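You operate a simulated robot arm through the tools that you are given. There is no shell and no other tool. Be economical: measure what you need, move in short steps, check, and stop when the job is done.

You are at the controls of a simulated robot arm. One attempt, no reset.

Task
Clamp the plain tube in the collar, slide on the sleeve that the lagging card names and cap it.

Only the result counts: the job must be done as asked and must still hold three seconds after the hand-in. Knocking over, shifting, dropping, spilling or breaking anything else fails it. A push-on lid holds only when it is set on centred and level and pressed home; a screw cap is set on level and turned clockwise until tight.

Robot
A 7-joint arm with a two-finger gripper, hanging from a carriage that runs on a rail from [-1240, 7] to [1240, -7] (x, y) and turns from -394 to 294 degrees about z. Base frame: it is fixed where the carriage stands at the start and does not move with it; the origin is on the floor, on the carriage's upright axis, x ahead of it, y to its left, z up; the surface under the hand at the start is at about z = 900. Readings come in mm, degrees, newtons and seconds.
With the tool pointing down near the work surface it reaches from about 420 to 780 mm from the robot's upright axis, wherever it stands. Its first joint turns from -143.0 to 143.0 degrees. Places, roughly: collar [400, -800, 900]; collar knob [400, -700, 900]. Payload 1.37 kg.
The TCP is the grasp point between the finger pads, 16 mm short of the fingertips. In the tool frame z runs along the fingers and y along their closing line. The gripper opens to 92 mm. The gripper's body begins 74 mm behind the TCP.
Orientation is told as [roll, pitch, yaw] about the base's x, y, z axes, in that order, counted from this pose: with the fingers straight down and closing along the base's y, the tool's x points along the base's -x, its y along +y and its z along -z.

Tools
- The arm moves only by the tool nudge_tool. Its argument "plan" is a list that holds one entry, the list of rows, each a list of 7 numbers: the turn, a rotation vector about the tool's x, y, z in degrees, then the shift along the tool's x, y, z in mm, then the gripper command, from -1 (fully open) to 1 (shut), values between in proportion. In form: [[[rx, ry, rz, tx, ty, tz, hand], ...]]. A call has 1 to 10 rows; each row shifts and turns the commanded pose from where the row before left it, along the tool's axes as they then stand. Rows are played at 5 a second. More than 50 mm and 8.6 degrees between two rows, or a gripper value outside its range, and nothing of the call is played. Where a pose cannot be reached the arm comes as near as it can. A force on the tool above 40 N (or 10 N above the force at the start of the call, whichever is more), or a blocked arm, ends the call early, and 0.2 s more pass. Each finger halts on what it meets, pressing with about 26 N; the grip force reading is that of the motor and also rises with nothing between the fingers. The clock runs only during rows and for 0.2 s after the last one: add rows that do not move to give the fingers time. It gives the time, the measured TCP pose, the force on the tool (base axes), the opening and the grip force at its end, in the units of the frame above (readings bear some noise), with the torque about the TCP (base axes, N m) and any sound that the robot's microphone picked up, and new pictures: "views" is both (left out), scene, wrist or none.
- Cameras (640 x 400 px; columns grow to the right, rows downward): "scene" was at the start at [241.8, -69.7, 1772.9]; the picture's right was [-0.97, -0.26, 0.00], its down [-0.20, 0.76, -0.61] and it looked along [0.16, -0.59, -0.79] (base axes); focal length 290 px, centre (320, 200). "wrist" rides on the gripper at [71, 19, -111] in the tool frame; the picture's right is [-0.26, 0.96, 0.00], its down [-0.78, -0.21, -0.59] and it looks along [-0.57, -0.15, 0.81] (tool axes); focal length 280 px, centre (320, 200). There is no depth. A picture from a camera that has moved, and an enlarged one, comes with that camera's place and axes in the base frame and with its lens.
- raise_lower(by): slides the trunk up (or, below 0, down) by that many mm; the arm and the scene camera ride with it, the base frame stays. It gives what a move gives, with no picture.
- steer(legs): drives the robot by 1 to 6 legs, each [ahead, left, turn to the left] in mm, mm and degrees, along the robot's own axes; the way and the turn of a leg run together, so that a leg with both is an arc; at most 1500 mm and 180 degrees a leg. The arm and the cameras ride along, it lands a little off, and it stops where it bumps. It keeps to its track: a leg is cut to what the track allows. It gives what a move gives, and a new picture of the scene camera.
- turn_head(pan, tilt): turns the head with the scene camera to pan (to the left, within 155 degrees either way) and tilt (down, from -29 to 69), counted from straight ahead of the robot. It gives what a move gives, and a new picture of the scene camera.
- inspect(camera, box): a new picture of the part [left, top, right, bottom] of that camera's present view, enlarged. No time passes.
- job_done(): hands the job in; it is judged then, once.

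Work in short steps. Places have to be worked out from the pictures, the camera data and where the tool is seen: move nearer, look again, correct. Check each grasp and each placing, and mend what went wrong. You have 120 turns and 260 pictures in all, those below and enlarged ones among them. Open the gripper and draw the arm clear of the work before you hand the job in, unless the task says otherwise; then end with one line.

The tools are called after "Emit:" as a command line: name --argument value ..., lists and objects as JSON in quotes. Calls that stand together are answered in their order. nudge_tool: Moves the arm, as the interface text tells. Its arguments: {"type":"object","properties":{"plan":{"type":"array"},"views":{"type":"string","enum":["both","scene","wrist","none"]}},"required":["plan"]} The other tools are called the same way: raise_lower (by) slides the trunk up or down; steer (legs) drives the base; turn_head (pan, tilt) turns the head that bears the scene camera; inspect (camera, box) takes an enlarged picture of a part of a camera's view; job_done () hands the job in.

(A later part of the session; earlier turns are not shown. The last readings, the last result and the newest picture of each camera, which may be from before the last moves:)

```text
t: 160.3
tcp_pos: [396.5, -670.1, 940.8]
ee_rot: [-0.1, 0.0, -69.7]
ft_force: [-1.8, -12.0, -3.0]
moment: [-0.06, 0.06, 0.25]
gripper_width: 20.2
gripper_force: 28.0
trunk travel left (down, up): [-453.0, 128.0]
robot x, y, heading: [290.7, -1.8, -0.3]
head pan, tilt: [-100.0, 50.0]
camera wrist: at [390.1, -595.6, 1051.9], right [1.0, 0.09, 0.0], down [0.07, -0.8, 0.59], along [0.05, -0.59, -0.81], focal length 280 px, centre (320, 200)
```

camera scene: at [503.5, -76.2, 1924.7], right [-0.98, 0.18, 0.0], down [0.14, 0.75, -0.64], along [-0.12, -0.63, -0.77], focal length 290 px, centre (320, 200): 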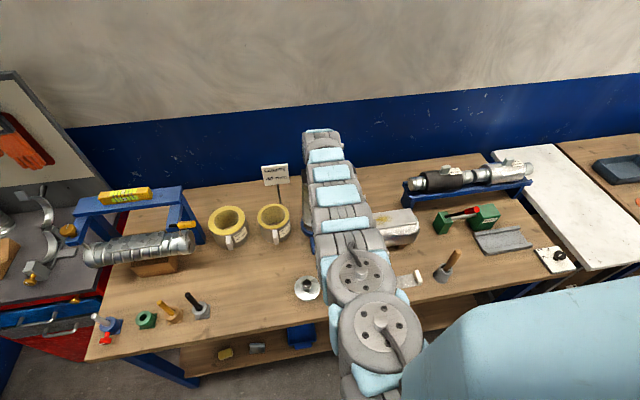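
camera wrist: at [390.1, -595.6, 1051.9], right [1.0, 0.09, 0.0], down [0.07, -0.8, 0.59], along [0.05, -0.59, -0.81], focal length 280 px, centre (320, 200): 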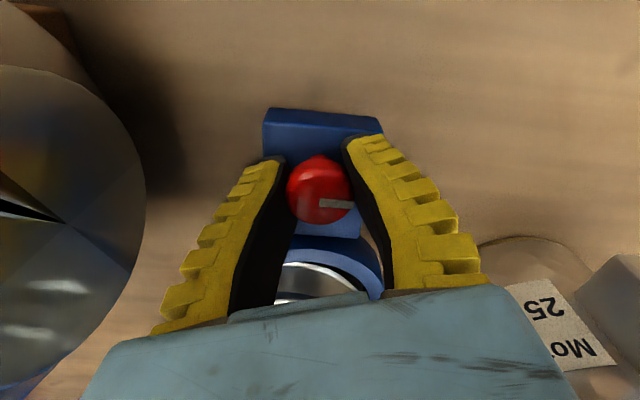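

Torque about z of 0.25 N m appeared after ~270°: the clamp is tight. I release, rise, and look at the collar and the 40 mm sleeve.

Emit:
nudge_tool --plan '[[[0, 0, 0, 0, 0, 0, 0.2], [0, 0, 0, 0, 0, 0, 0.2], [0, 0, 0, 0, 0, -20, 0.2], [0, 0, 0, 0, 0, -30, 0.2], [0, 0, 7, 0, 0, -30, 0.2], [0, 0, 7, 0, 0, -20, 0.2], [0, 0, 6.3, 0, 0, 0, 0.2], [0, 0, 0, 0, 0, 0, 0.2]]]' --views "wrist"

Emit:
raise_lower --by 120

Emit:
steer --legs '[[300, 0, 0]]'

Emit:
inspect --camera "wrist" --box '[0, 0, 640, 400]'

```text
t: 162.1
tcp_pos: [397.9, -668.4, 1040.8]
ee_rot: [-0.1, 0.2, -90.0]
ft_force: [0.9, -0.2, 0.2]
moment: [0.0, -0.01, 0.01]
gripper_width: 40.1
gripper_force: 2.4
trunk travel left (down, up): [-453.0, 128.0]
robot x, y, heading: [297.3, -3.8, -0.4]
head pan, tilt: [-100.0, 50.0]
camera wrist: at [417.1, -596.3, 1150.9], right [0.97, -0.26, 0.0], down [-0.21, -0.78, 0.59], along [-0.15, -0.57, -0.81], focal length 280 px, centre (320, 200)
```

wrist: 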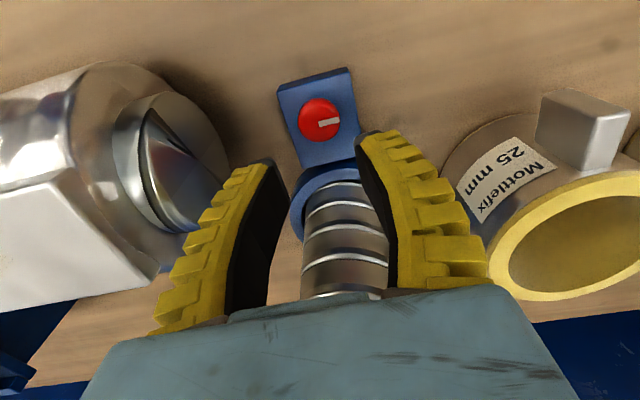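

```text
t: 163.6
tcp_pos: [397.5, -668.4, 1160.8]
ee_rot: [-0.1, 0.1, -90.0]
ft_force: [0.4, -1.3, 0.4]
moment: [-0.01, -0.03, 0.01]
gripper_width: 40.2
gripper_force: 2.2
trunk travel left (down, up): [-573.0, 8.0]
robot x, y, heading: [296.0, 0.0, -0.4]
head pan, tilt: [-100.0, 50.0]
```

```text
t: 165.6
tcp_pos: [692.5, -669.8, 1158.9]
ee_rot: [-0.1, 0.0, -90.0]
ft_force: [-0.6, -0.4, 0.9]
moment: [0.02, 0.0, -0.01]
gripper_width: 40.3
gripper_force: 2.1
trunk travel left (down, up): [-573.0, 8.0]
robot x, y, heading: [591.0, -1.7, -0.5]
head pan, tilt: [-100.0, 50.0]
camera scene: at [799.9, -78.2, 1923.7], right [-0.98, 0.18, 0.0], down [0.14, 0.75, -0.64], along [-0.12, -0.63, -0.77], focal length 290 px, centre (320, 200)
```

scene: 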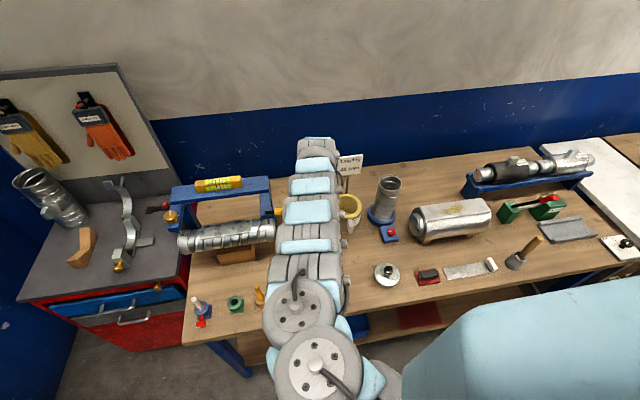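

```text
1.00 times, centred on (320, 200) of wrist (not enlarged: the box is as wide or as high as the picture)
camera zoom: at [712.6, -598.3, 1271.0], right [0.97, -0.26, 0.0], down [-0.21, -0.78, 0.59], along [-0.15, -0.57, -0.81], focal length 280 px, centre (320, 200)
```

zoom: 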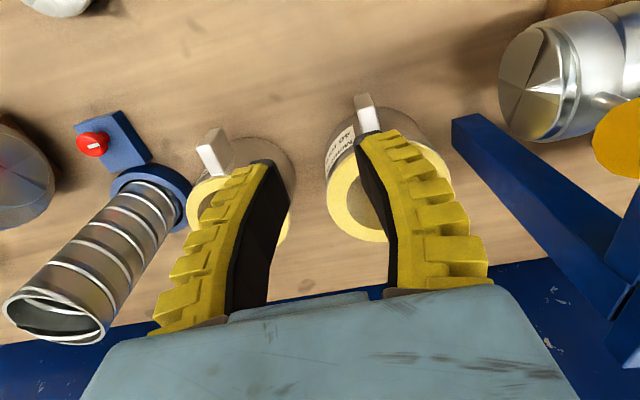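

Tube is clamped upright. I enlarge the 40 mm sleeve's tab in the wrist view.

Emit:
inspect --camera "wrist" --box '[300, 70, 480, 250]'

Emit:
inspect --camera "scene" --box '[350, 160, 430, 260]'

```text
2.22 times, centred on (390, 160) of wrist
camera zoom: at [712.6, -598.3, 1271.0], right [0.97, -0.26, 0.0], down [-0.21, -0.78, 0.59], along [-0.15, -0.57, -0.81], focal length 623 px, centre (164, 289)
```

zoom: 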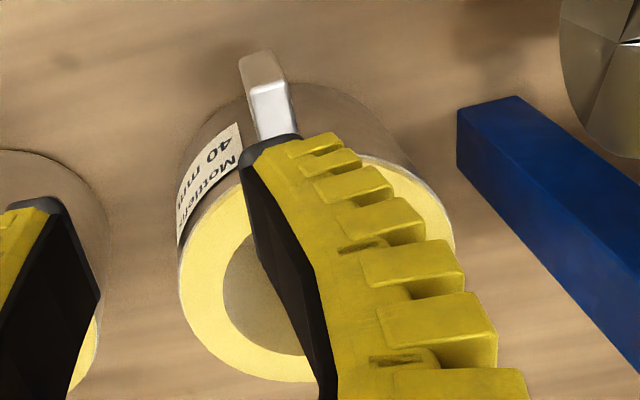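

```text
4.00 times, centred on (390, 210) of scene
camera zoom: at [799.9, -78.2, 1923.7], right [-0.98, 0.18, 0.0], down [0.14, 0.75, -0.64], along [-0.12, -0.63, -0.77], focal length 1160 px, centre (40, 160)
```

zoom: 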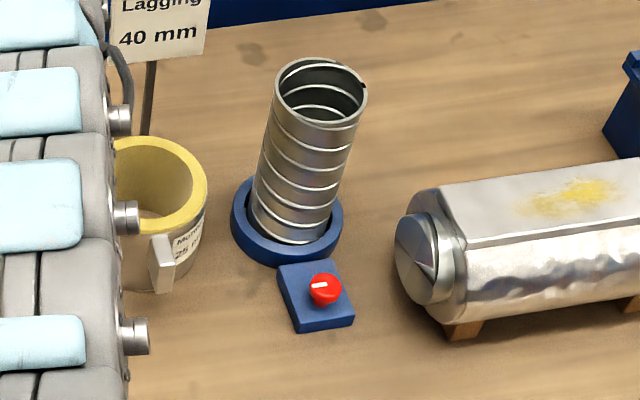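

Sleeve centre ≈(741,-804), its tab ≈(736,-716), tab top ≈980. A yellow clamp handle is near (788,-660,1190), so I descend at x≈710 first and then shift across under it.

Emit:
nudge_tool --plan '[[[0, 0, 0, -15, 6, 0, 0.2], [0, 0, 0, -15, 6, 0, 0.2], [0, 0, 0, -15, 5, 0, 0.2], [0, 0, 0, 0, 0, 0, 0.2]]]' --views "none"

Emit:
raise_lower --by -118

Emit:
nudge_tool --plan '[[[0, 0, 0, 0, 0, 20, 0.2], [0, 0, 0, 0, 0, 13, 0.2], [0, 0, 0, 0, 8, 0, 0.2], [0, 0, 0, 0, 8, 0, 0.2], [0, 0, 0, 0, 0, 0, 0.2]]]' --views "wrist"

Emit:
inspect --camera "wrist" --box '[220, 80, 440, 260]'

```text
t: 166.6
tcp_pos: [710.3, -708.6, 1159.9]
ee_rot: [-0.1, 0.2, -90.0]
ft_force: [-0.9, 0.3, 0.8]
moment: [0.02, 0.02, 0.0]
gripper_width: 40.4
gripper_force: 2.5
out of reach, approached as far as the arm can: row 3
trunk travel left (down, up): [-573.0, 8.0]
robot x, y, heading: [593.0, -6.5, -0.7]
head pan, tilt: [-100.0, 50.0]
```

```text
t: 168.1
tcp_pos: [710.8, -708.1, 1043.4]
ee_rot: [-0.1, 0.2, -90.1]
ft_force: [-0.5, 0.2, 0.0]
moment: [0.0, -0.01, -0.02]
gripper_width: 40.1
gripper_force: 1.9
trunk travel left (down, up): [-455.0, 126.0]
robot x, y, heading: [590.2, -5.7, -0.3]
head pan, tilt: [-100.0, 50.0]
```

```text
t: 169.3
tcp_pos: [727.8, -700.8, 1018.8]
ee_rot: [-0.2, 0.1, -90.0]
ft_force: [-0.1, 0.7, 0.0]
moment: [-0.05, -0.05, 0.03]
gripper_width: 40.3
gripper_force: 3.0
out of reach, approached as far as the arm can: row 1, 2
trunk travel left (down, up): [-455.0, 126.0]
robot x, y, heading: [588.4, 0.1, -0.9]
head pan, tilt: [-100.0, 50.0]
camera wrist: at [747.6, -628.9, 1129.8], right [0.97, -0.26, 0.0], down [-0.21, -0.78, 0.59], along [-0.16, -0.57, -0.81], focal length 280 px, centre (320, 200)
```

wrist: 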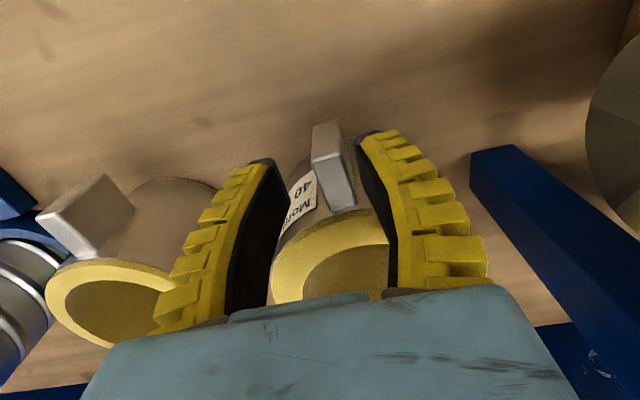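

```text
2.22 times, centred on (330, 170) of wrist
camera zoom: at [747.6, -628.9, 1129.8], right [0.97, -0.26, 0.0], down [-0.21, -0.78, 0.59], along [-0.16, -0.57, -0.81], focal length 623 px, centre (298, 267)
```

zoom: 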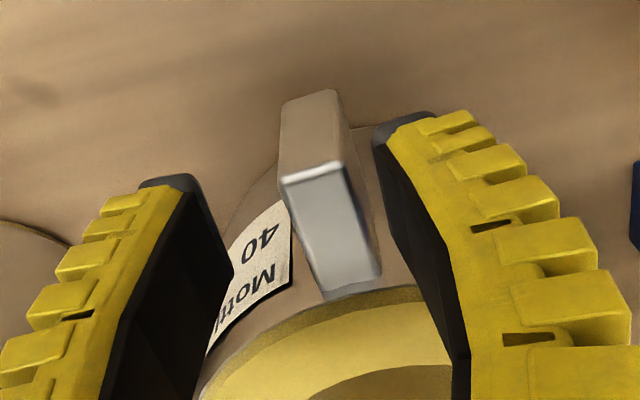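

The tab is between the fingers at x≈731; straight-down reach ends here, so I tilt the tool 10° outward (about the closing line) and go on down.

Emit:
nudge_tool --plan '[[[0, -5, 0, 0, 0, 0, 0.2], [0, -5, 0, 0, 2, 0, 0.2], [0, 0, 0, -7, 1.5, 10, 0.2], [0, 0, 0, -7, 0, 10, 0.2], [0, 0, 0, 0, 0, 0, 0.2]]]' --views "none"

Emit:
raise_lower --by -30

Emit:
inspect --camera "wrist" --box '[220, 80, 440, 260]'

```text
t: 170.5
tcp_pos: [731.3, -718.3, 1000.1]
ee_rot: [0.0, -9.9, -90.0]
ft_force: [-0.3, 0.1, -0.6]
moment: [0.02, 0.02, 0.05]
gripper_width: 40.1
gripper_force: 2.4
trunk travel left (down, up): [-455.0, 126.0]
robot x, y, heading: [592.5, -5.2, -0.8]
head pan, tilt: [-100.0, 50.0]
```

```text
t: 171.2
tcp_pos: [732.3, -719.0, 970.7]
ee_rot: [-0.1, -9.9, -90.1]
ft_force: [-0.4, -0.4, 0.0]
moment: [-0.02, 0.0, -0.03]
gripper_width: 40.2
gripper_force: 2.3
trunk travel left (down, up): [-425.0, 156.0]
robot x, y, heading: [593.0, -3.9, -0.6]
head pan, tilt: [-100.0, 50.0]
```

```text
2.22 times, centred on (330, 170) of wrist
camera zoom: at [750.7, -628.7, 1067.3], right [0.97, -0.26, 0.04], down [-0.21, -0.67, 0.71], along [-0.15, -0.7, -0.7], focal length 623 px, centre (298, 267)
```

zoom: 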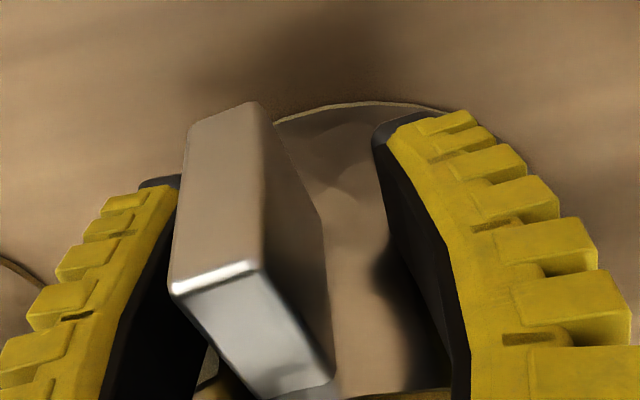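

The tab is nearer the left finger; I shift 7 mm to -x, lower to ≈948 and close on it.

Emit:
nudge_tool --plan '[[[0, 0, 0, 0, -7, 0, 0.2], [0, 0, 0, 0, 0, 0, 0.2]]]' --views "none"

Emit:
raise_lower --by -23

Emit:
nudge_tool --plan '[[[0, 0, 0, 0, 0, 0, 0.5], [0, 0, 0, 0, 0, 0, 1], [0, 0, 0, 0, 0, 0, 1], [0, 0, 0, 0, 0, 0, 1]]]' --views "wrist"

```text
t: 171.8
tcp_pos: [724.8, -718.7, 968.9]
ee_rot: [-0.1, -9.9, -89.9]
ft_force: [-0.1, 0.6, -0.2]
moment: [0.01, -0.01, 0.02]
gripper_width: 40.3
gripper_force: 2.0
trunk travel left (down, up): [-425.0, 156.0]
robot x, y, heading: [589.1, -3.2, -0.5]
head pan, tilt: [-100.0, 50.0]
```

```text
t: 172.5
tcp_pos: [724.6, -719.4, 947.6]
ee_rot: [0.0, -9.9, -90.1]
ft_force: [-0.1, -0.1, 0.9]
moment: [0.03, -0.02, -0.03]
gripper_width: 40.2
gripper_force: 2.6
trunk travel left (down, up): [-402.0, 179.0]
robot x, y, heading: [590.5, -2.9, -0.2]
head pan, tilt: [-100.0, 50.0]
```

```text
t: 173.5
tcp_pos: [725.1, -718.8, 946.3]
ee_rot: [-0.1, -9.9, -90.0]
ft_force: [-0.4, 0.7, -0.5]
moment: [0.01, -0.1, 0.07]
gripper_width: 8.9
gripper_force: 26.1
trunk travel left (down, up): [-402.0, 179.0]
robot x, y, heading: [589.2, -1.5, -0.7]
head pan, tilt: [-100.0, 50.0]
camera wrist: at [744.2, -628.4, 1043.7], right [0.97, -0.26, 0.04], down [-0.21, -0.67, 0.71], along [-0.15, -0.7, -0.7], focal length 280 px, centre (320, 200)
```

wrist: 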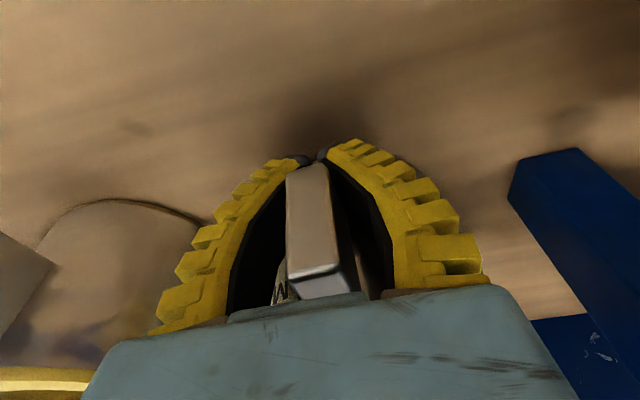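

The fingertips have met below the tab. I reopen, raise 20 mm so the pads press on the tab itself, and close again.

Emit:
nudge_tool --plan '[[[0, 0, 0, 0, 0, 0, 0.3], [0, 0, 0, 0, 0, 0, 0.3], [0, 0, 0, 0, -2, 0, 0.3]]]' --views "none"

Emit:
raise_lower --by 22

Emit:
nudge_tool --plan '[[[0, 0, 0, 0, 0, 0, 0.7], [0, 0, 0, 0, 0, 0, 1], [0, 0, 0, 0, 0, 0, 1], [0, 0, 0, 0, 0, 0, 1]]]' --views "wrist"

```text
t: 174.3
tcp_pos: [722.3, -718.8, 946.8]
ee_rot: [-0.1, -9.9, -90.0]
ft_force: [-0.2, -0.4, 0.8]
moment: [0.02, -0.01, 0.0]
gripper_width: 35.8
gripper_force: 3.1
trunk travel left (down, up): [-402.0, 179.0]
robot x, y, heading: [588.9, -1.7, -0.6]
head pan, tilt: [-100.0, 50.0]
```

```text
t: 175.0
tcp_pos: [722.6, -717.7, 967.9]
ee_rot: [-0.1, -9.9, -90.0]
ft_force: [-0.4, 0.6, -0.4]
moment: [-0.03, -0.02, 0.03]
gripper_width: 35.7
gripper_force: 2.6
trunk travel left (down, up): [-424.0, 157.0]
robot x, y, heading: [592.4, -0.9, -0.5]
head pan, tilt: [-100.0, 50.0]
```

```text
t: 176.0
tcp_pos: [722.5, -719.7, 969.7]
ee_rot: [0.0, -9.9, -90.0]
ft_force: [-0.1, 4.4, 11.7]
moment: [-0.03, 0.05, 0.16]
gripper_width: 12.6
gripper_force: 26.0
trunk travel left (down, up): [-424.0, 157.0]
robot x, y, heading: [591.6, -4.1, -0.6]
head pan, tilt: [-100.0, 50.0]
camera wrist: at [741.9, -629.1, 1066.1], right [0.97, -0.26, 0.04], down [-0.21, -0.67, 0.72], along [-0.15, -0.7, -0.7], focal length 280 px, centre (320, 200)
```

wrist: 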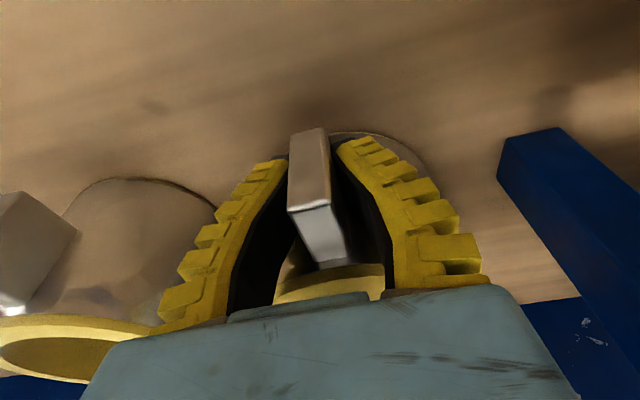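

Firm on the tab (12.6 mm). Lift 30 with the trunk and check the hang.

Emit:
raise_lower --by 30

Emit:
nudge_tool --plan '[[[0, 0, 0, 0, 0, 0, 1], [0, 0, 0, 0, 0, 0, 1]]]' --views "both"

```text
t: 176.8
tcp_pos: [722.1, -719.0, 996.8]
ee_rot: [-0.1, -9.8, -90.0]
ft_force: [0.1, 0.8, -1.3]
moment: [0.12, -0.03, -0.03]
gripper_width: 8.0
gripper_force: 25.9
trunk travel left (down, up): [-454.0, 127.0]
robot x, y, heading: [597.5, -2.7, -0.4]
head pan, tilt: [-100.0, 50.0]
```

```text
t: 177.4
tcp_pos: [722.4, -718.1, 998.8]
ee_rot: [0.0, -10.0, -90.1]
ft_force: [-0.6, 0.6, -1.6]
moment: [0.09, 0.01, 0.02]
gripper_width: 8.0
gripper_force: 26.3
trunk travel left (down, up): [-454.0, 127.0]
robot x, y, heading: [593.3, -3.4, -0.6]
head pan, tilt: [-100.0, 50.0]
camera scene: at [799.9, -78.1, 1804.7], right [-0.98, 0.18, 0.0], down [0.14, 0.75, -0.64], along [-0.12, -0.63, -0.77], focal length 290 px, centre (320, 200)
camera wrist: at [741.4, -628.4, 1095.5], right [0.97, -0.26, 0.04], down [-0.21, -0.67, 0.71], along [-0.15, -0.7, -0.7], focal length 280 px, centre (320, 200)
```

scene: 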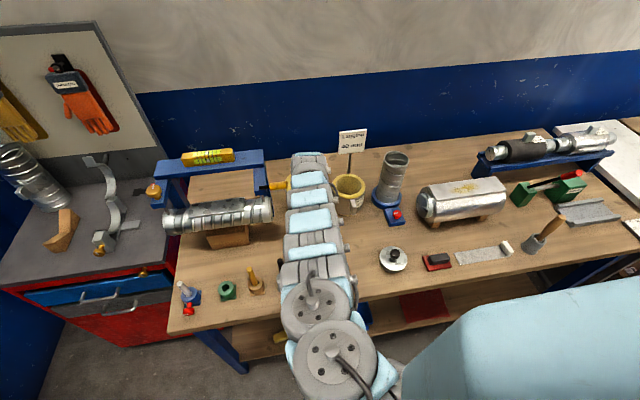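
wrist: 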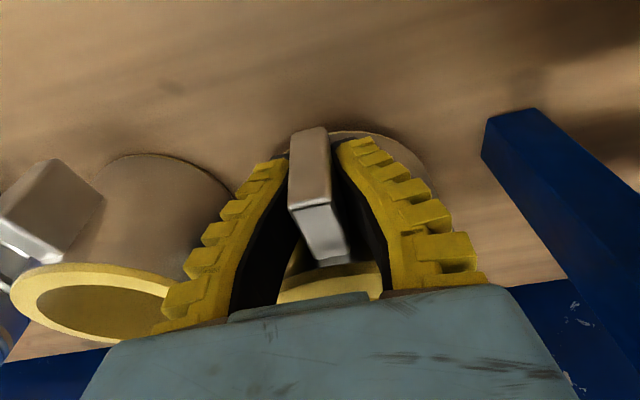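

Sleeve is light and hangs level. I shift it 30 to -x (away from the clamp handle), then raise to the top.

Emit:
nudge_tool --plan '[[[0, 0, 0, 0, -10, 0, 1], [0, 0, 0, 0, -10, 0, 1], [0, 0, 0, 0, -10, 0, 1], [0, 0, 0, 0, 0, 0, 1]]]' --views "none"

Emit:
raise_lower --by 125

Emit:
nudge_tool --plan '[[[0, 0, 0, -2, 0, -15, 1], [0, 0, 0, -3, 0, -18, 1], [0, 0, 0, -3, 0, -18, 1], [0, 0, 0, -3, 0, -18, 1], [0, 0, 0, 0, 0, 0, 1]]]' --views "both"

```text
t: 178.4
tcp_pos: [692.0, -720.2, 998.4]
ee_rot: [-0.1, -9.9, -89.9]
ft_force: [0.2, 1.2, -1.9]
moment: [0.12, 0.02, 0.02]
gripper_width: 7.9
gripper_force: 25.7
trunk travel left (down, up): [-454.0, 127.0]
robot x, y, heading: [588.0, -3.8, -0.4]
head pan, tilt: [-100.0, 50.0]
```

```text
t: 179.9
tcp_pos: [691.9, -719.3, 1122.5]
ee_rot: [-0.1, -10.0, -90.0]
ft_force: [0.3, 0.0, -1.5]
moment: [0.12, 0.03, -0.04]
gripper_width: 7.7
gripper_force: 25.7
trunk travel left (down, up): [-579.0, 2.0]
robot x, y, heading: [589.2, -4.1, -0.1]
head pan, tilt: [-100.0, 50.0]
```

```text
t: 181.1
tcp_pos: [692.8, -718.4, 1193.2]
ee_rot: [-0.1, -9.9, -90.0]
ft_force: [-0.9, 0.6, -1.2]
moment: [0.12, -0.01, 0.02]
gripper_width: 8.0
gripper_force: 26.4
trunk travel left (down, up): [-579.0, 2.0]
robot x, y, heading: [587.4, -4.4, -0.6]
head pan, tilt: [-100.0, 50.0]
camera scene: at [799.9, -78.1, 1929.7], right [-0.98, 0.18, 0.0], down [0.14, 0.75, -0.64], along [-0.12, -0.63, -0.77], focal length 290 px, centre (320, 200)
camera wrist: at [711.5, -628.6, 1290.5], right [0.97, -0.26, 0.04], down [-0.21, -0.67, 0.71], along [-0.16, -0.7, -0.7], focal length 280 px, centre (320, 200)
```

scene: 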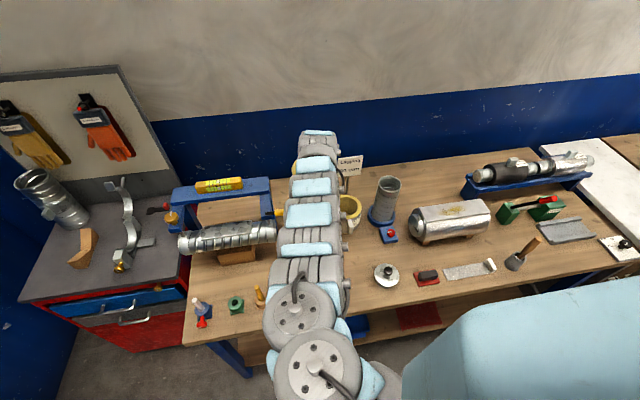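
wrist: 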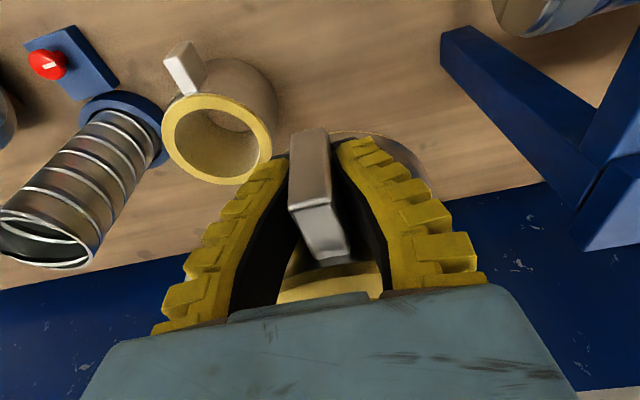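

Held well: sleeve bottom ≈1124, tube top ≈1117. I raise a little more, then drive back so the sleeve comes just short of the tube for a check.

Emit:
nudge_tool --plan '[[[0, 0, 0, -2, 0, -9, 1], [0, 0, 0, -2, 0, -9, 1], [0, 0, 0, 0, 0, 0, 1]]]' --views "none"

Emit:
steer --legs '[[-180, 0, 0]]'

Emit:
inspect --camera "wrist" --box '[0, 0, 640, 400]'

```text
t: 181.9
tcp_pos: [690.2, -719.3, 1210.7]
ee_rot: [-0.1, -9.9, -89.8]
ft_force: [0.3, 0.4, -0.8]
moment: [0.14, -0.04, 0.01]
gripper_width: 8.0
gripper_force: 25.9
trunk travel left (down, up): [-579.0, 2.0]
robot x, y, heading: [590.1, -1.7, -0.4]
head pan, tilt: [-100.0, 50.0]
```

```text
t: 183.4
tcp_pos: [513.9, -717.5, 1213.5]
ee_rot: [-0.1, -10.0, -89.8]
ft_force: [0.2, -1.1, -1.0]
moment: [0.1, -0.02, 0.01]
gripper_width: 7.8
gripper_force: 26.0
trunk travel left (down, up): [-579.0, 2.0]
robot x, y, heading: [410.1, 0.6, -0.5]
head pan, tilt: [-100.0, 50.0]
camera scene: at [620.6, -76.7, 1929.7], right [-0.98, 0.18, 0.0], down [0.14, 0.75, -0.64], along [-0.12, -0.63, -0.77], focal length 290 px, centre (320, 200)
```

scene: 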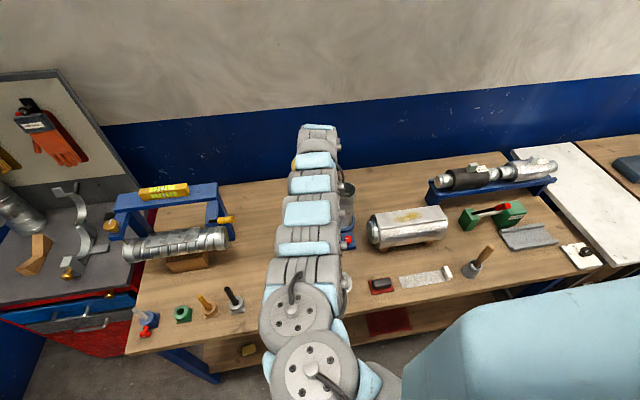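

```text
1.00 times, centred on (320, 200) of wrist (not enlarged: the box is as wide or as high as the picture)
camera zoom: at [532.8, -627.7, 1308.7], right [0.97, -0.26, 0.04], down [-0.21, -0.67, 0.71], along [-0.15, -0.7, -0.7], focal length 280 px, centre (320, 200)
```

zoom: 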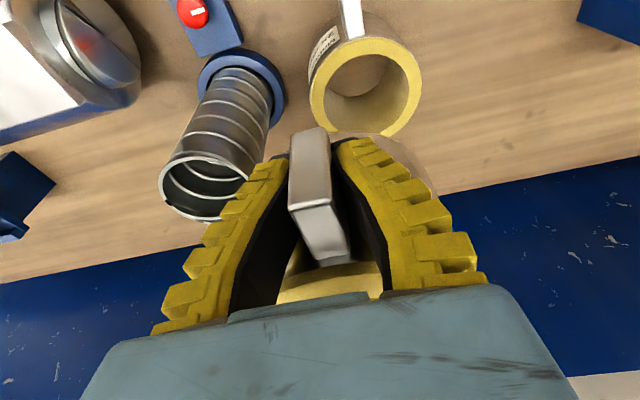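

Tube top centre ≈(397,-778); sleeve bore centre is ≈(+13.5,-89.5) from the TCP. Target TCP is (383.5,-688.5): I adjust y, drive back 130 and read the pose.

Emit:
nudge_tool --plan '[[[0, 0, 0, 9.5, 0, -1.7, 1], [0, 0, 0, 9.5, 0, -1.7, 1], [0, 0, 0, 9.6, 0, -1.7, 1], [0, 0, 0, 0, 0, 0, 1]]]' --views "none"

Emit:
steer --legs '[[-130, 0, 0]]'

Emit:
inspect --camera "wrist" --box '[160, 60, 480, 320]'

```text
t: 184.4
tcp_pos: [513.5, -689.2, 1210.6]
ee_rot: [-0.1, -10.0, -89.7]
ft_force: [-0.4, 0.6, -1.1]
moment: [0.13, 0.0, 0.03]
gripper_width: 7.9
gripper_force: 26.2
trunk travel left (down, up): [-579.0, 2.0]
robot x, y, heading: [412.6, -3.2, -0.1]
head pan, tilt: [-100.0, 50.0]
```

```text
t: 185.7
tcp_pos: [386.8, -688.1, 1211.2]
ee_rot: [-0.1, -9.8, -89.7]
ft_force: [1.3, -0.5, -1.6]
moment: [0.13, -0.01, 0.02]
gripper_width: 8.0
gripper_force: 25.8
trunk travel left (down, up): [-579.0, 2.0]
robot x, y, heading: [289.7, -3.9, -0.3]
head pan, tilt: [-100.0, 50.0]
camera scene: at [493.4, -75.9, 1929.7], right [-0.98, 0.18, 0.0], down [0.14, 0.75, -0.64], along [-0.12, -0.63, -0.77], focal length 290 px, centre (320, 200)
```

scene: 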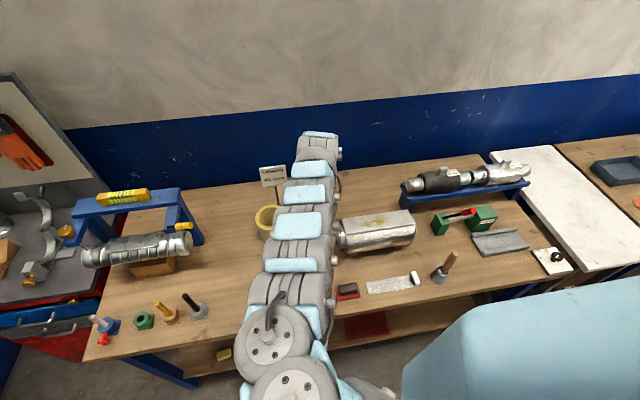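

```text
1.54 times, centred on (320, 190) of wrist
camera zoom: at [405.4, -598.1, 1307.7], right [0.97, -0.26, 0.04], down [-0.21, -0.67, 0.71], along [-0.15, -0.7, -0.7], focal length 431 px, centre (320, 215)
```

zoom: 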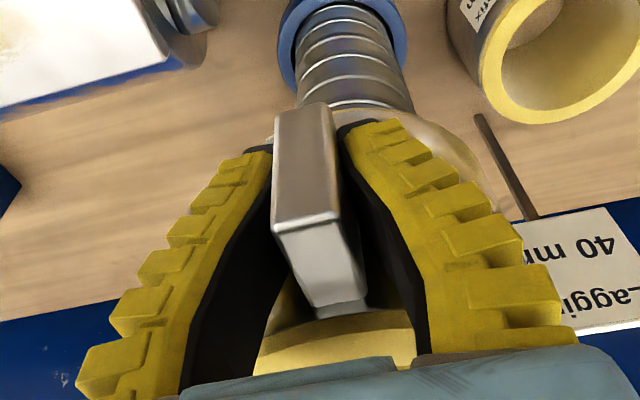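

Small x correction, then lower so that the sleeve bottom reaches just past the tube top, reading forces.

Emit:
nudge_tool --plan '[[[0, 0, 0, 0, -3.3, 0, 1], [0, 0, 0, 0, 0, 0, 1]]]' --views "none"

Emit:
raise_lower --by -20

Emit:
raise_lower --by -11

Emit:
nudge_tool --plan '[[[0, 0, 0, 0, 0, 0, 1]]]' --views "both"

```text
t: 186.3
tcp_pos: [382.4, -687.6, 1210.7]
ee_rot: [-0.2, -10.0, -89.8]
ft_force: [-0.4, 0.6, -2.1]
moment: [0.1, 0.01, 0.01]
gripper_width: 8.2
gripper_force: 26.6
trunk travel left (down, up): [-579.0, 2.0]
robot x, y, heading: [288.5, -3.9, -0.2]
head pan, tilt: [-100.0, 50.0]
```

```text
t: 187.0
tcp_pos: [382.4, -688.5, 1191.2]
ee_rot: [-0.2, -9.9, -89.8]
ft_force: [-0.2, 0.4, 3.1]
moment: [-0.45, 0.0, -0.07]
gripper_width: 9.1
gripper_force: 25.8
trunk travel left (down, up): [-559.0, 22.0]
robot x, y, heading: [288.0, -1.5, -0.4]
head pan, tilt: [-100.0, 50.0]
```

```text
t: 187.6
tcp_pos: [382.7, -688.3, 1180.4]
ee_rot: [-0.1, -9.9, -89.7]
ft_force: [-0.1, 0.3, 3.3]
moment: [-0.34, -0.1, -0.07]
gripper_width: 10.9
gripper_force: 26.1
trunk travel left (down, up): [-548.0, 33.0]
robot x, y, heading: [282.7, 0.3, -0.5]
head pan, tilt: [-100.0, 50.0]
```

```text
t: 187.9
tcp_pos: [382.6, -688.3, 1179.0]
ee_rot: [-0.1, -10.0, -89.8]
ft_force: [-0.5, 1.3, 2.8]
moment: [-0.14, -0.11, 0.0]
gripper_width: 10.3
gripper_force: 26.0
trunk travel left (down, up): [-548.0, 33.0]
robot x, y, heading: [287.2, -6.3, -0.4]
head pan, tilt: [-100.0, 50.0]
camera scene: at [493.4, -76.0, 1898.7], right [-0.98, 0.18, 0.0], down [0.14, 0.75, -0.64], along [-0.12, -0.63, -0.77], focal length 290 px, centre (320, 200)
camera wrist: at [402.5, -598.0, 1277.0], right [0.97, -0.25, 0.04], down [-0.21, -0.67, 0.71], along [-0.15, -0.7, -0.7], focal length 280 px, centre (320, 200)
```

scene: 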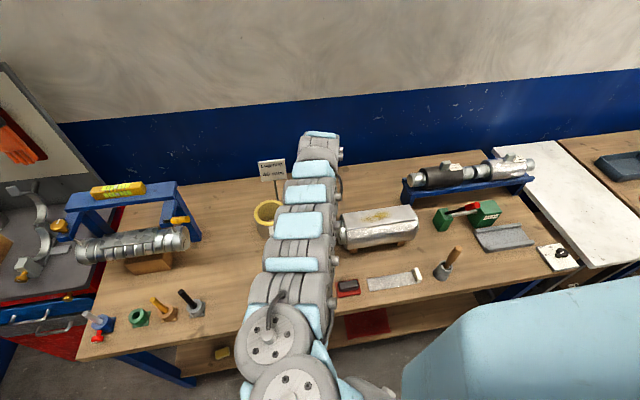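
wrist: 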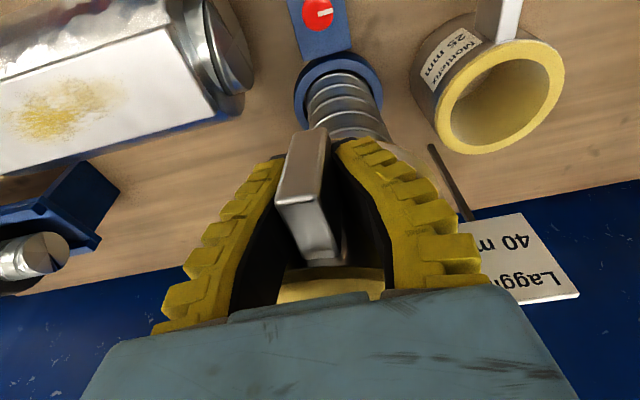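

The bore touched the rim: re-triangulating the earlier views puts the sleeve centre at (+16,-82) from the TCP, so I'm 8 mm short in -y. I lift off, shift to (381,-696) and lower again.

Emit:
raise_lower --by 25

Emit:
nudge_tool --plan '[[[0, 0, 0, -4, -1, 0.7, 1], [0, 0, 0, -4, 0, 0.7, 1], [0, 0, 0, 0, 0, 0, 1]]]' --views "wrist"

Emit:
raise_lower --by -14

Emit:
raise_lower --by -10

```text
t: 188.7
tcp_pos: [383.5, -687.8, 1205.2]
ee_rot: [0.0, -10.0, -89.8]
ft_force: [-0.8, 1.4, -0.9]
moment: [0.08, -0.01, 0.0]
gripper_width: 8.1
gripper_force: 25.9
trunk travel left (down, up): [-573.0, 8.0]
robot x, y, heading: [283.7, -2.1, -0.1]
head pan, tilt: [-100.0, 50.0]
```

```text
t: 189.5
tcp_pos: [382.4, -695.6, 1204.4]
ee_rot: [-0.1, -9.8, -89.8]
ft_force: [-0.7, -1.2, -1.2]
moment: [0.12, 0.0, 0.03]
gripper_width: 7.9
gripper_force: 25.4
trunk travel left (down, up): [-573.0, 8.0]
robot x, y, heading: [283.2, -2.1, -0.4]
head pan, tilt: [-100.0, 50.0]
camera wrist: at [401.7, -605.8, 1301.1], right [0.97, -0.26, 0.04], down [-0.21, -0.67, 0.71], along [-0.15, -0.7, -0.7], focal length 280 px, centre (320, 200)
```

wrist: 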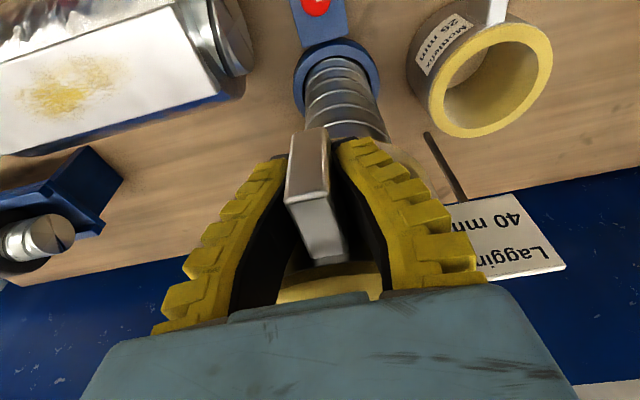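

```text
t: 190.1
tcp_pos: [382.7, -695.9, 1190.8]
ee_rot: [-0.1, -9.9, -89.8]
ft_force: [0.5, -0.2, -0.5]
moment: [0.07, -0.01, 0.03]
gripper_width: 7.6
gripper_force: 25.3
trunk travel left (down, up): [-559.0, 22.0]
robot x, y, heading: [284.5, -0.8, -0.0]
head pan, tilt: [-100.0, 50.0]
```

```text
t: 190.7
tcp_pos: [383.0, -697.0, 1181.5]
ee_rot: [0.0, -10.0, -89.8]
ft_force: [-2.7, 1.9, 11.8]
moment: [-0.24, -0.24, -0.01]
gripper_width: 18.1
gripper_force: 25.7
trunk travel left (down, up): [-549.0, 32.0]
robot x, y, heading: [282.2, -2.5, -0.3]
head pan, tilt: [-100.0, 50.0]
```

Contact now is on the near side (before: far side), so the right y lies between: ≈-692. I lift off, set it and try again.

Emit:
raise_lower --by 20

Emit:
nudge_tool --plan '[[[0, 0, 0, 4, 0, -0.7, 1], [0, 0, 0, 0, 0, 0, 1], [0, 0, 0, 0, 0, 0, 1]]]' --views "wrist"

Emit:
raise_lower --by -12

Emit:
raise_lower --by -7

```text
t: 191.3
tcp_pos: [383.5, -695.7, 1199.4]
ee_rot: [-0.1, -9.9, -89.8]
ft_force: [-0.2, -0.5, -2.0]
moment: [0.12, 0.0, 0.0]
gripper_width: 8.1
gripper_force: 25.7
trunk travel left (down, up): [-569.0, 12.0]
robot x, y, heading: [283.6, -2.0, -0.4]
head pan, tilt: [-100.0, 50.0]
```

```text
t: 192.1
tcp_pos: [381.9, -691.8, 1198.8]
ee_rot: [-0.1, -9.9, -89.8]
ft_force: [-1.1, 0.5, -1.5]
moment: [0.11, 0.01, -0.03]
gripper_width: 7.9
gripper_force: 25.3
trunk travel left (down, up): [-569.0, 12.0]
robot x, y, heading: [284.0, -3.5, -0.1]
head pan, tilt: [-100.0, 50.0]
camera wrist: at [401.6, -601.8, 1296.8], right [0.97, -0.25, 0.04], down [-0.21, -0.67, 0.71], along [-0.15, -0.7, -0.7], focal length 280 px, centre (320, 200)
```

wrist: 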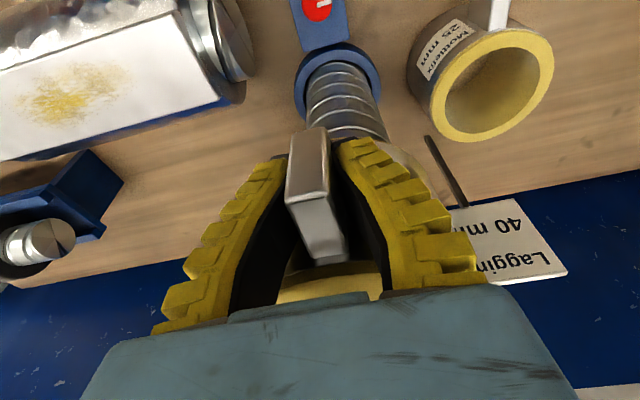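

```text
t: 192.7
tcp_pos: [383.8, -690.9, 1187.3]
ee_rot: [-0.1, -9.9, -89.9]
ft_force: [-0.2, -0.6, -0.9]
moment: [0.16, -0.02, 0.01]
gripper_width: 8.2
gripper_force: 26.5
trunk travel left (down, up): [-557.0, 24.0]
robot x, y, heading: [282.2, -2.5, -0.3]
head pan, tilt: [-100.0, 50.0]
```

```text
t: 193.3
tcp_pos: [383.2, -692.7, 1181.0]
ee_rot: [-0.1, -9.9, -89.8]
ft_force: [0.5, 0.2, 1.5]
moment: [0.0, -0.07, -0.02]
gripper_width: 9.3
gripper_force: 25.8
trunk travel left (down, up): [-550.0, 31.0]
robot x, y, heading: [287.2, -3.3, -0.3]
head pan, tilt: [-100.0, 50.0]
```

Only a light touch now at the near side. I creep +1.5 mm in y, +0.7 in x, and lower a little.

Emit:
nudge_tool --plan '[[[0, 0, 0, 1.5, 0.7, -0.3, 1], [0, 0, 0, 0, 0, 0, 1], [0, 0, 0, 0, 0, 0, 1]]]' --views "none"

Emit:
raise_lower --by -4

Emit:
raise_lower --by -4

```text
t: 194.1
tcp_pos: [382.2, -690.3, 1180.9]
ee_rot: [-0.1, -9.9, -89.8]
ft_force: [-1.2, 0.9, 0.9]
moment: [-0.08, -0.11, -0.02]
gripper_width: 9.3
gripper_force: 26.1
trunk travel left (down, up): [-550.0, 31.0]
robot x, y, heading: [282.9, -1.3, -0.5]
head pan, tilt: [-100.0, 50.0]
```

```text
t: 194.6
tcp_pos: [382.0, -690.3, 1177.6]
ee_rot: [-0.1, -9.8, -89.8]
ft_force: [-0.2, 0.1, 2.8]
moment: [-0.32, -0.22, -0.09]
gripper_width: 12.1
gripper_force: 25.3
trunk travel left (down, up): [-546.0, 35.0]
robot x, y, heading: [283.8, -0.7, -0.3]
head pan, tilt: [-100.0, 50.0]
```

```text
t: 195.2
tcp_pos: [382.9, -691.1, 1172.8]
ee_rot: [-0.1, -10.1, -89.8]
ft_force: [-0.4, -0.2, 5.5]
moment: [-0.66, -0.25, -0.11]
gripper_width: 14.4
gripper_force: 25.8
trunk travel left (down, up): [-542.0, 39.0]
robot x, y, heading: [285.0, -4.6, -0.4]
head pan, tilt: [-100.0, 50.0]
```

Contact has moved to the +x side, so the sleeve must go about +3 mm in x. I lift off, adjust, lower.

Emit:
raise_lower --by 18

Emit:
nudge_tool --plan '[[[0, 0, 0, -0.7, 3.5, 0, 1], [0, 0, 0, 0, 0, 0, 1], [0, 0, 0, 0, 0, 0, 1]]]' --views "none"

Emit:
raise_lower --by -10

Emit:
raise_lower --by -5

Emit:
raise_lower --by -4

```text
t: 195.8
tcp_pos: [383.1, -690.8, 1190.1]
ee_rot: [-0.1, -10.0, -89.9]
ft_force: [0.0, -1.3, -0.5]
moment: [0.12, 0.02, -0.01]
gripper_width: 8.1
gripper_force: 25.7
trunk travel left (down, up): [-560.0, 21.0]
robot x, y, heading: [284.0, -2.8, -0.3]
head pan, tilt: [-100.0, 50.0]
```

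```text
t: 196.6
tcp_pos: [387.5, -692.0, 1190.9]
ee_rot: [-0.1, -9.9, -89.8]
ft_force: [0.0, 0.1, -1.2]
moment: [0.13, -0.01, -0.04]
gripper_width: 8.1
gripper_force: 26.2
trunk travel left (down, up): [-560.0, 21.0]
robot x, y, heading: [283.4, -2.6, -0.3]
head pan, tilt: [-100.0, 50.0]
```

```text
t: 197.2
tcp_pos: [387.4, -691.1, 1181.9]
ee_rot: [0.0, -10.0, -89.9]
ft_force: [-1.1, -0.2, -0.1]
moment: [0.01, -0.03, -0.05]
gripper_width: 8.8
gripper_force: 26.8
trunk travel left (down, up): [-550.0, 31.0]
robot x, y, heading: [282.8, -1.0, -0.0]
head pan, tilt: [-100.0, 50.0]
```

```text
t: 197.7
tcp_pos: [386.8, -691.6, 1175.8]
ee_rot: [-0.1, -9.8, -89.8]
ft_force: [-0.9, 0.2, 1.4]
moment: [-0.14, -0.19, -0.02]
gripper_width: 11.2
gripper_force: 26.2
trunk travel left (down, up): [-545.0, 36.0]
robot x, y, heading: [283.6, -3.8, -0.3]
head pan, tilt: [-100.0, 50.0]
```

```text
t: 198.2
tcp_pos: [387.7, -690.8, 1171.8]
ee_rot: [0.0, -9.9, -89.7]
ft_force: [-0.5, 0.5, 4.2]
moment: [-0.29, -0.31, -0.01]
gripper_width: 13.7
gripper_force: 26.3
trunk travel left (down, up): [-541.0, 40.0]
robot x, y, heading: [282.5, -3.3, -0.2]
head pan, tilt: [-100.0, 50.0]
```

Still the +x rim, lighter. Another +4 mm in x, then lower further.

Emit:
raise_lower --by 14

Emit:
nudge_tool --plan '[[[0, 0, 0, 0, 4, 0, 1], [0, 0, 0, 0, 0, 0, 1], [0, 0, 0, 0, 0, 0, 1]]]' --views "none"

Emit:
raise_lower --by -10

Emit:
raise_lower --by -6

Emit:
raise_lower --by -5

Emit:
inspect --camera "wrist" --box '[160, 40, 480, 320]'

```text
t: 198.9
tcp_pos: [386.6, -691.0, 1185.6]
ee_rot: [-0.1, -9.9, -89.8]
ft_force: [-1.0, -0.4, -0.6]
moment: [0.13, 0.01, 0.01]
gripper_width: 8.3
gripper_force: 26.0
trunk travel left (down, up): [-555.0, 26.0]
robot x, y, heading: [285.4, -1.1, -0.1]
head pan, tilt: [-100.0, 50.0]
```

```text
t: 199.7
tcp_pos: [391.6, -691.7, 1186.0]
ee_rot: [-0.1, -9.9, -89.8]
ft_force: [0.6, 0.4, -1.7]
moment: [0.1, 0.0, 0.02]
gripper_width: 8.1
gripper_force: 26.6
trunk travel left (down, up): [-555.0, 26.0]
robot x, y, heading: [283.8, -0.6, -0.3]
head pan, tilt: [-100.0, 50.0]
```

```text
t: 200.2
tcp_pos: [391.4, -691.6, 1177.0]
ee_rot: [-0.1, -9.9, -89.9]
ft_force: [0.0, -0.9, -1.7]
moment: [0.12, 0.0, 0.02]
gripper_width: 8.0
gripper_force: 26.3
trunk travel left (down, up): [-545.0, 36.0]
robot x, y, heading: [284.2, -0.4, -0.7]
head pan, tilt: [-100.0, 50.0]
```

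```text
t: 200.8
tcp_pos: [391.2, -690.2, 1170.4]
ee_rot: [-0.1, -9.9, -89.9]
ft_force: [0.0, -0.1, -1.3]
moment: [0.08, -0.01, 0.01]
gripper_width: 8.1
gripper_force: 26.5
trunk travel left (down, up): [-539.0, 42.0]
robot x, y, heading: [278.9, -5.9, -0.1]
head pan, tilt: [-100.0, 50.0]
```

```text
t: 201.3
tcp_pos: [390.5, -691.3, 1166.1]
ee_rot: [-0.1, -9.9, -89.8]
ft_force: [-0.7, -0.4, -1.8]
moment: [0.09, -0.01, 0.0]
gripper_width: 8.1
gripper_force: 25.5
trunk travel left (down, up): [-534.0, 47.0]
robot x, y, heading: [284.8, -2.1, -0.3]
head pan, tilt: [-100.0, 50.0]
```

```text
1.43 times, centred on (320, 180) of wrist
camera zoom: at [410.3, -601.6, 1262.6], right [0.97, -0.26, 0.04], down [-0.21, -0.67, 0.71], along [-0.15, -0.7, -0.7], focal length 401 px, centre (320, 229)
```

zoom: 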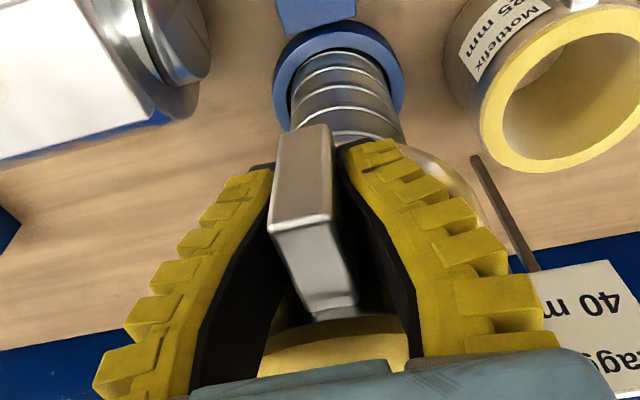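

It slid over the tube without contact. I lower on in stages, reading forces.

Emit:
raise_lower --by -30

Emit:
raise_lower --by -50

Emit:
raise_lower --by -50

Emit:
raise_lower --by -25

Emit:
nudge_tool --plan '[[[0, 0, 0, 0, 0, 0, 1]]]' --views "wrist"

```text
t: 202.1
tcp_pos: [391.1, -692.1, 1134.7]
ee_rot: [-0.2, -9.9, -89.8]
ft_force: [-0.2, 0.3, -2.2]
moment: [0.08, 0.04, 0.01]
gripper_width: 7.9
gripper_force: 25.9
trunk travel left (down, up): [-504.0, 77.0]
robot x, y, heading: [286.4, -0.4, -0.5]
head pan, tilt: [-100.0, 50.0]
```

```text
t: 203.0
tcp_pos: [390.9, -691.6, 1084.8]
ee_rot: [-0.1, -9.9, -89.9]
ft_force: [1.0, -0.3, -1.9]
moment: [0.11, 0.03, -0.02]
gripper_width: 8.3
gripper_force: 26.3
trunk travel left (down, up): [-454.0, 127.0]
robot x, y, heading: [279.9, 0.2, -0.2]
head pan, tilt: [-100.0, 50.0]
```

```text
t: 203.9
tcp_pos: [391.5, -692.2, 1036.9]
ee_rot: [-0.1, -10.0, -89.7]
ft_force: [-0.2, -0.1, -1.3]
moment: [0.14, 0.03, -0.01]
gripper_width: 8.1
gripper_force: 26.0
trunk travel left (down, up): [-404.0, 177.0]
robot x, y, heading: [284.4, -4.7, -0.5]
head pan, tilt: [-100.0, 50.0]
```

```text
t: 204.6
tcp_pos: [391.3, -691.2, 1009.8]
ee_rot: [-0.1, -9.9, -89.8]
ft_force: [0.6, -0.4, -1.7]
moment: [0.18, -0.01, 0.0]
gripper_width: 8.0
gripper_force: 26.3
trunk travel left (down, up): [-379.0, 202.0]
robot x, y, heading: [284.9, -7.9, -0.3]
head pan, tilt: [-100.0, 50.0]
```

```text
t: 205.0
tcp_pos: [390.2, -691.6, 1011.4]
ee_rot: [-0.1, -10.0, -89.8]
ft_force: [-1.0, -0.3, -1.0]
moment: [0.18, -0.01, 0.04]
gripper_width: 8.0
gripper_force: 26.1
trunk travel left (down, up): [-379.0, 202.0]
robot x, y, heading: [283.2, -3.8, -0.4]
head pan, tilt: [-100.0, 50.0]
camera wrist: at [410.4, -601.6, 1107.6], right [0.97, -0.26, 0.04], down [-0.21, -0.67, 0.71], along [-0.15, -0.7, -0.7], focal length 280 px, centre (320, 200)
```

wrist: 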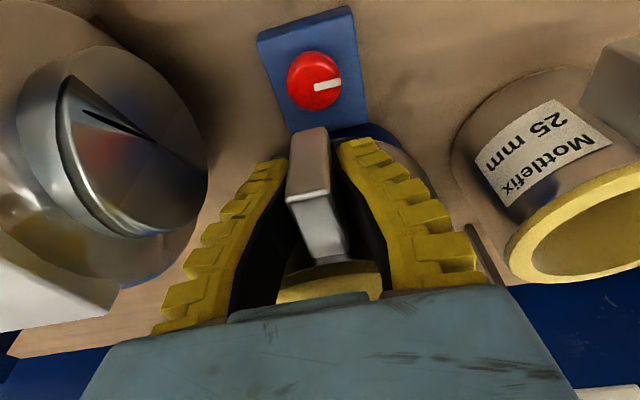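

Sliding freely. Lower the last ≈20 mm until it rests on the collar.

Emit:
raise_lower --by -10

Emit:
raise_lower --by -6

Emit:
raise_lower --by -4

Emit:
raise_lower --by -3

```text
t: 205.6
tcp_pos: [392.0, -693.0, 1001.1]
ee_rot: [0.1, -9.9, -89.9]
ft_force: [-0.6, -0.9, -1.7]
moment: [0.16, -0.01, 0.05]
gripper_width: 7.9
gripper_force: 26.0
trunk travel left (down, up): [-369.0, 212.0]
robot x, y, heading: [283.8, 0.0, -0.2]
head pan, tilt: [-100.0, 50.0]
```

```text
t: 206.2
tcp_pos: [392.3, -693.5, 995.3]
ee_rot: [0.0, -10.0, -89.9]
ft_force: [2.2, 6.0, 17.1]
moment: [0.04, 0.01, 0.1]
gripper_width: 15.9
gripper_force: 26.7
trunk travel left (down, up): [-363.0, 218.0]
robot x, y, heading: [282.8, -4.6, -0.3]
head pan, tilt: [-100.0, 50.0]
```

```text
t: 206.7
tcp_pos: [391.9, -692.1, 991.6]
ee_rot: [0.0, -10.0, -89.7]
ft_force: [1.9, 7.1, 24.2]
moment: [-0.12, -0.01, 0.07]
gripper_width: 23.9
gripper_force: 26.3
trunk travel left (down, up): [-359.0, 222.0]
robot x, y, heading: [282.7, -2.5, -0.5]
head pan, tilt: [-100.0, 50.0]
```

```text
t: 207.2
tcp_pos: [392.2, -693.8, 989.6]
ee_rot: [0.1, -10.1, -89.7]
ft_force: [0.9, 5.7, 27.2]
moment: [-0.29, -0.02, 0.1]
gripper_width: 28.8
gripper_force: 26.4
trunk travel left (down, up): [-356.0, 225.0]
robot x, y, heading: [286.3, 0.7, -0.1]
head pan, tilt: [-100.0, 50.0]
```

It rests on the collar. I open the fingers, withdraw upward and look.

Emit:
nudge_tool --plan '[[[0, 0, 0, 0, 0, 0, 0.3], [0, 0, 0, 0, 0, 0, 0], [0, 0, 0, 0, 0, 0, 0], [0, 0, 0, 0, 0, -10, 0], [0, 0, 0, 3, 0, -20, 0], [0, 0, 0, 3, 0, -25, 0], [0, 0, 0, 3, 0, -25, 0], [0, 0, 0, 0, 0, 0, 0]]]' --views "wrist"

Emit:
raise_lower --by 150

Emit:
inspect --camera "wrist" --box '[0, 0, 640, 400]'

```text
t: 209.0
tcp_pos: [390.5, -670.4, 1064.5]
ee_rot: [-0.1, -9.7, -89.8]
ft_force: [0.0, 1.0, 0.0]
moment: [0.02, 0.04, 0.02]
gripper_width: 49.3
gripper_force: 2.3
trunk travel left (down, up): [-356.0, 225.0]
robot x, y, heading: [285.9, -0.1, -0.5]
head pan, tilt: [-100.0, 50.0]
camera wrist: at [410.7, -578.7, 1161.0], right [0.97, -0.26, 0.04], down [-0.21, -0.67, 0.71], along [-0.15, -0.7, -0.7], focal length 280 px, centre (320, 200)
```

wrist: 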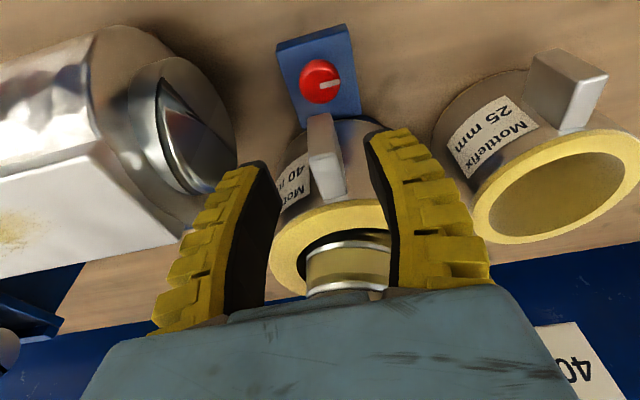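

```text
t: 210.8
tcp_pos: [391.3, -669.6, 1213.1]
ee_rot: [0.0, -10.0, -89.7]
ft_force: [0.1, 0.2, -0.8]
moment: [0.0, -0.01, 0.0]
gripper_width: 49.0
gripper_force: 1.8
trunk travel left (down, up): [-506.0, 75.0]
robot x, y, heading: [286.0, -3.8, -0.6]
head pan, tilt: [-100.0, 50.0]
```

```text
1.00 times, centred on (320, 200) of wrist (not enlarged: the box is as wide or as high as the picture)
camera zoom: at [410.5, -579.0, 1311.0], right [0.97, -0.26, 0.04], down [-0.21, -0.67, 0.71], along [-0.15, -0.7, -0.7], focal length 280 px, centre (320, 200)
```

zoom: 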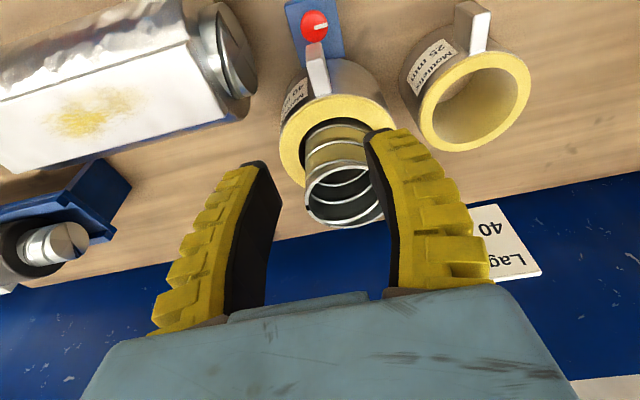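

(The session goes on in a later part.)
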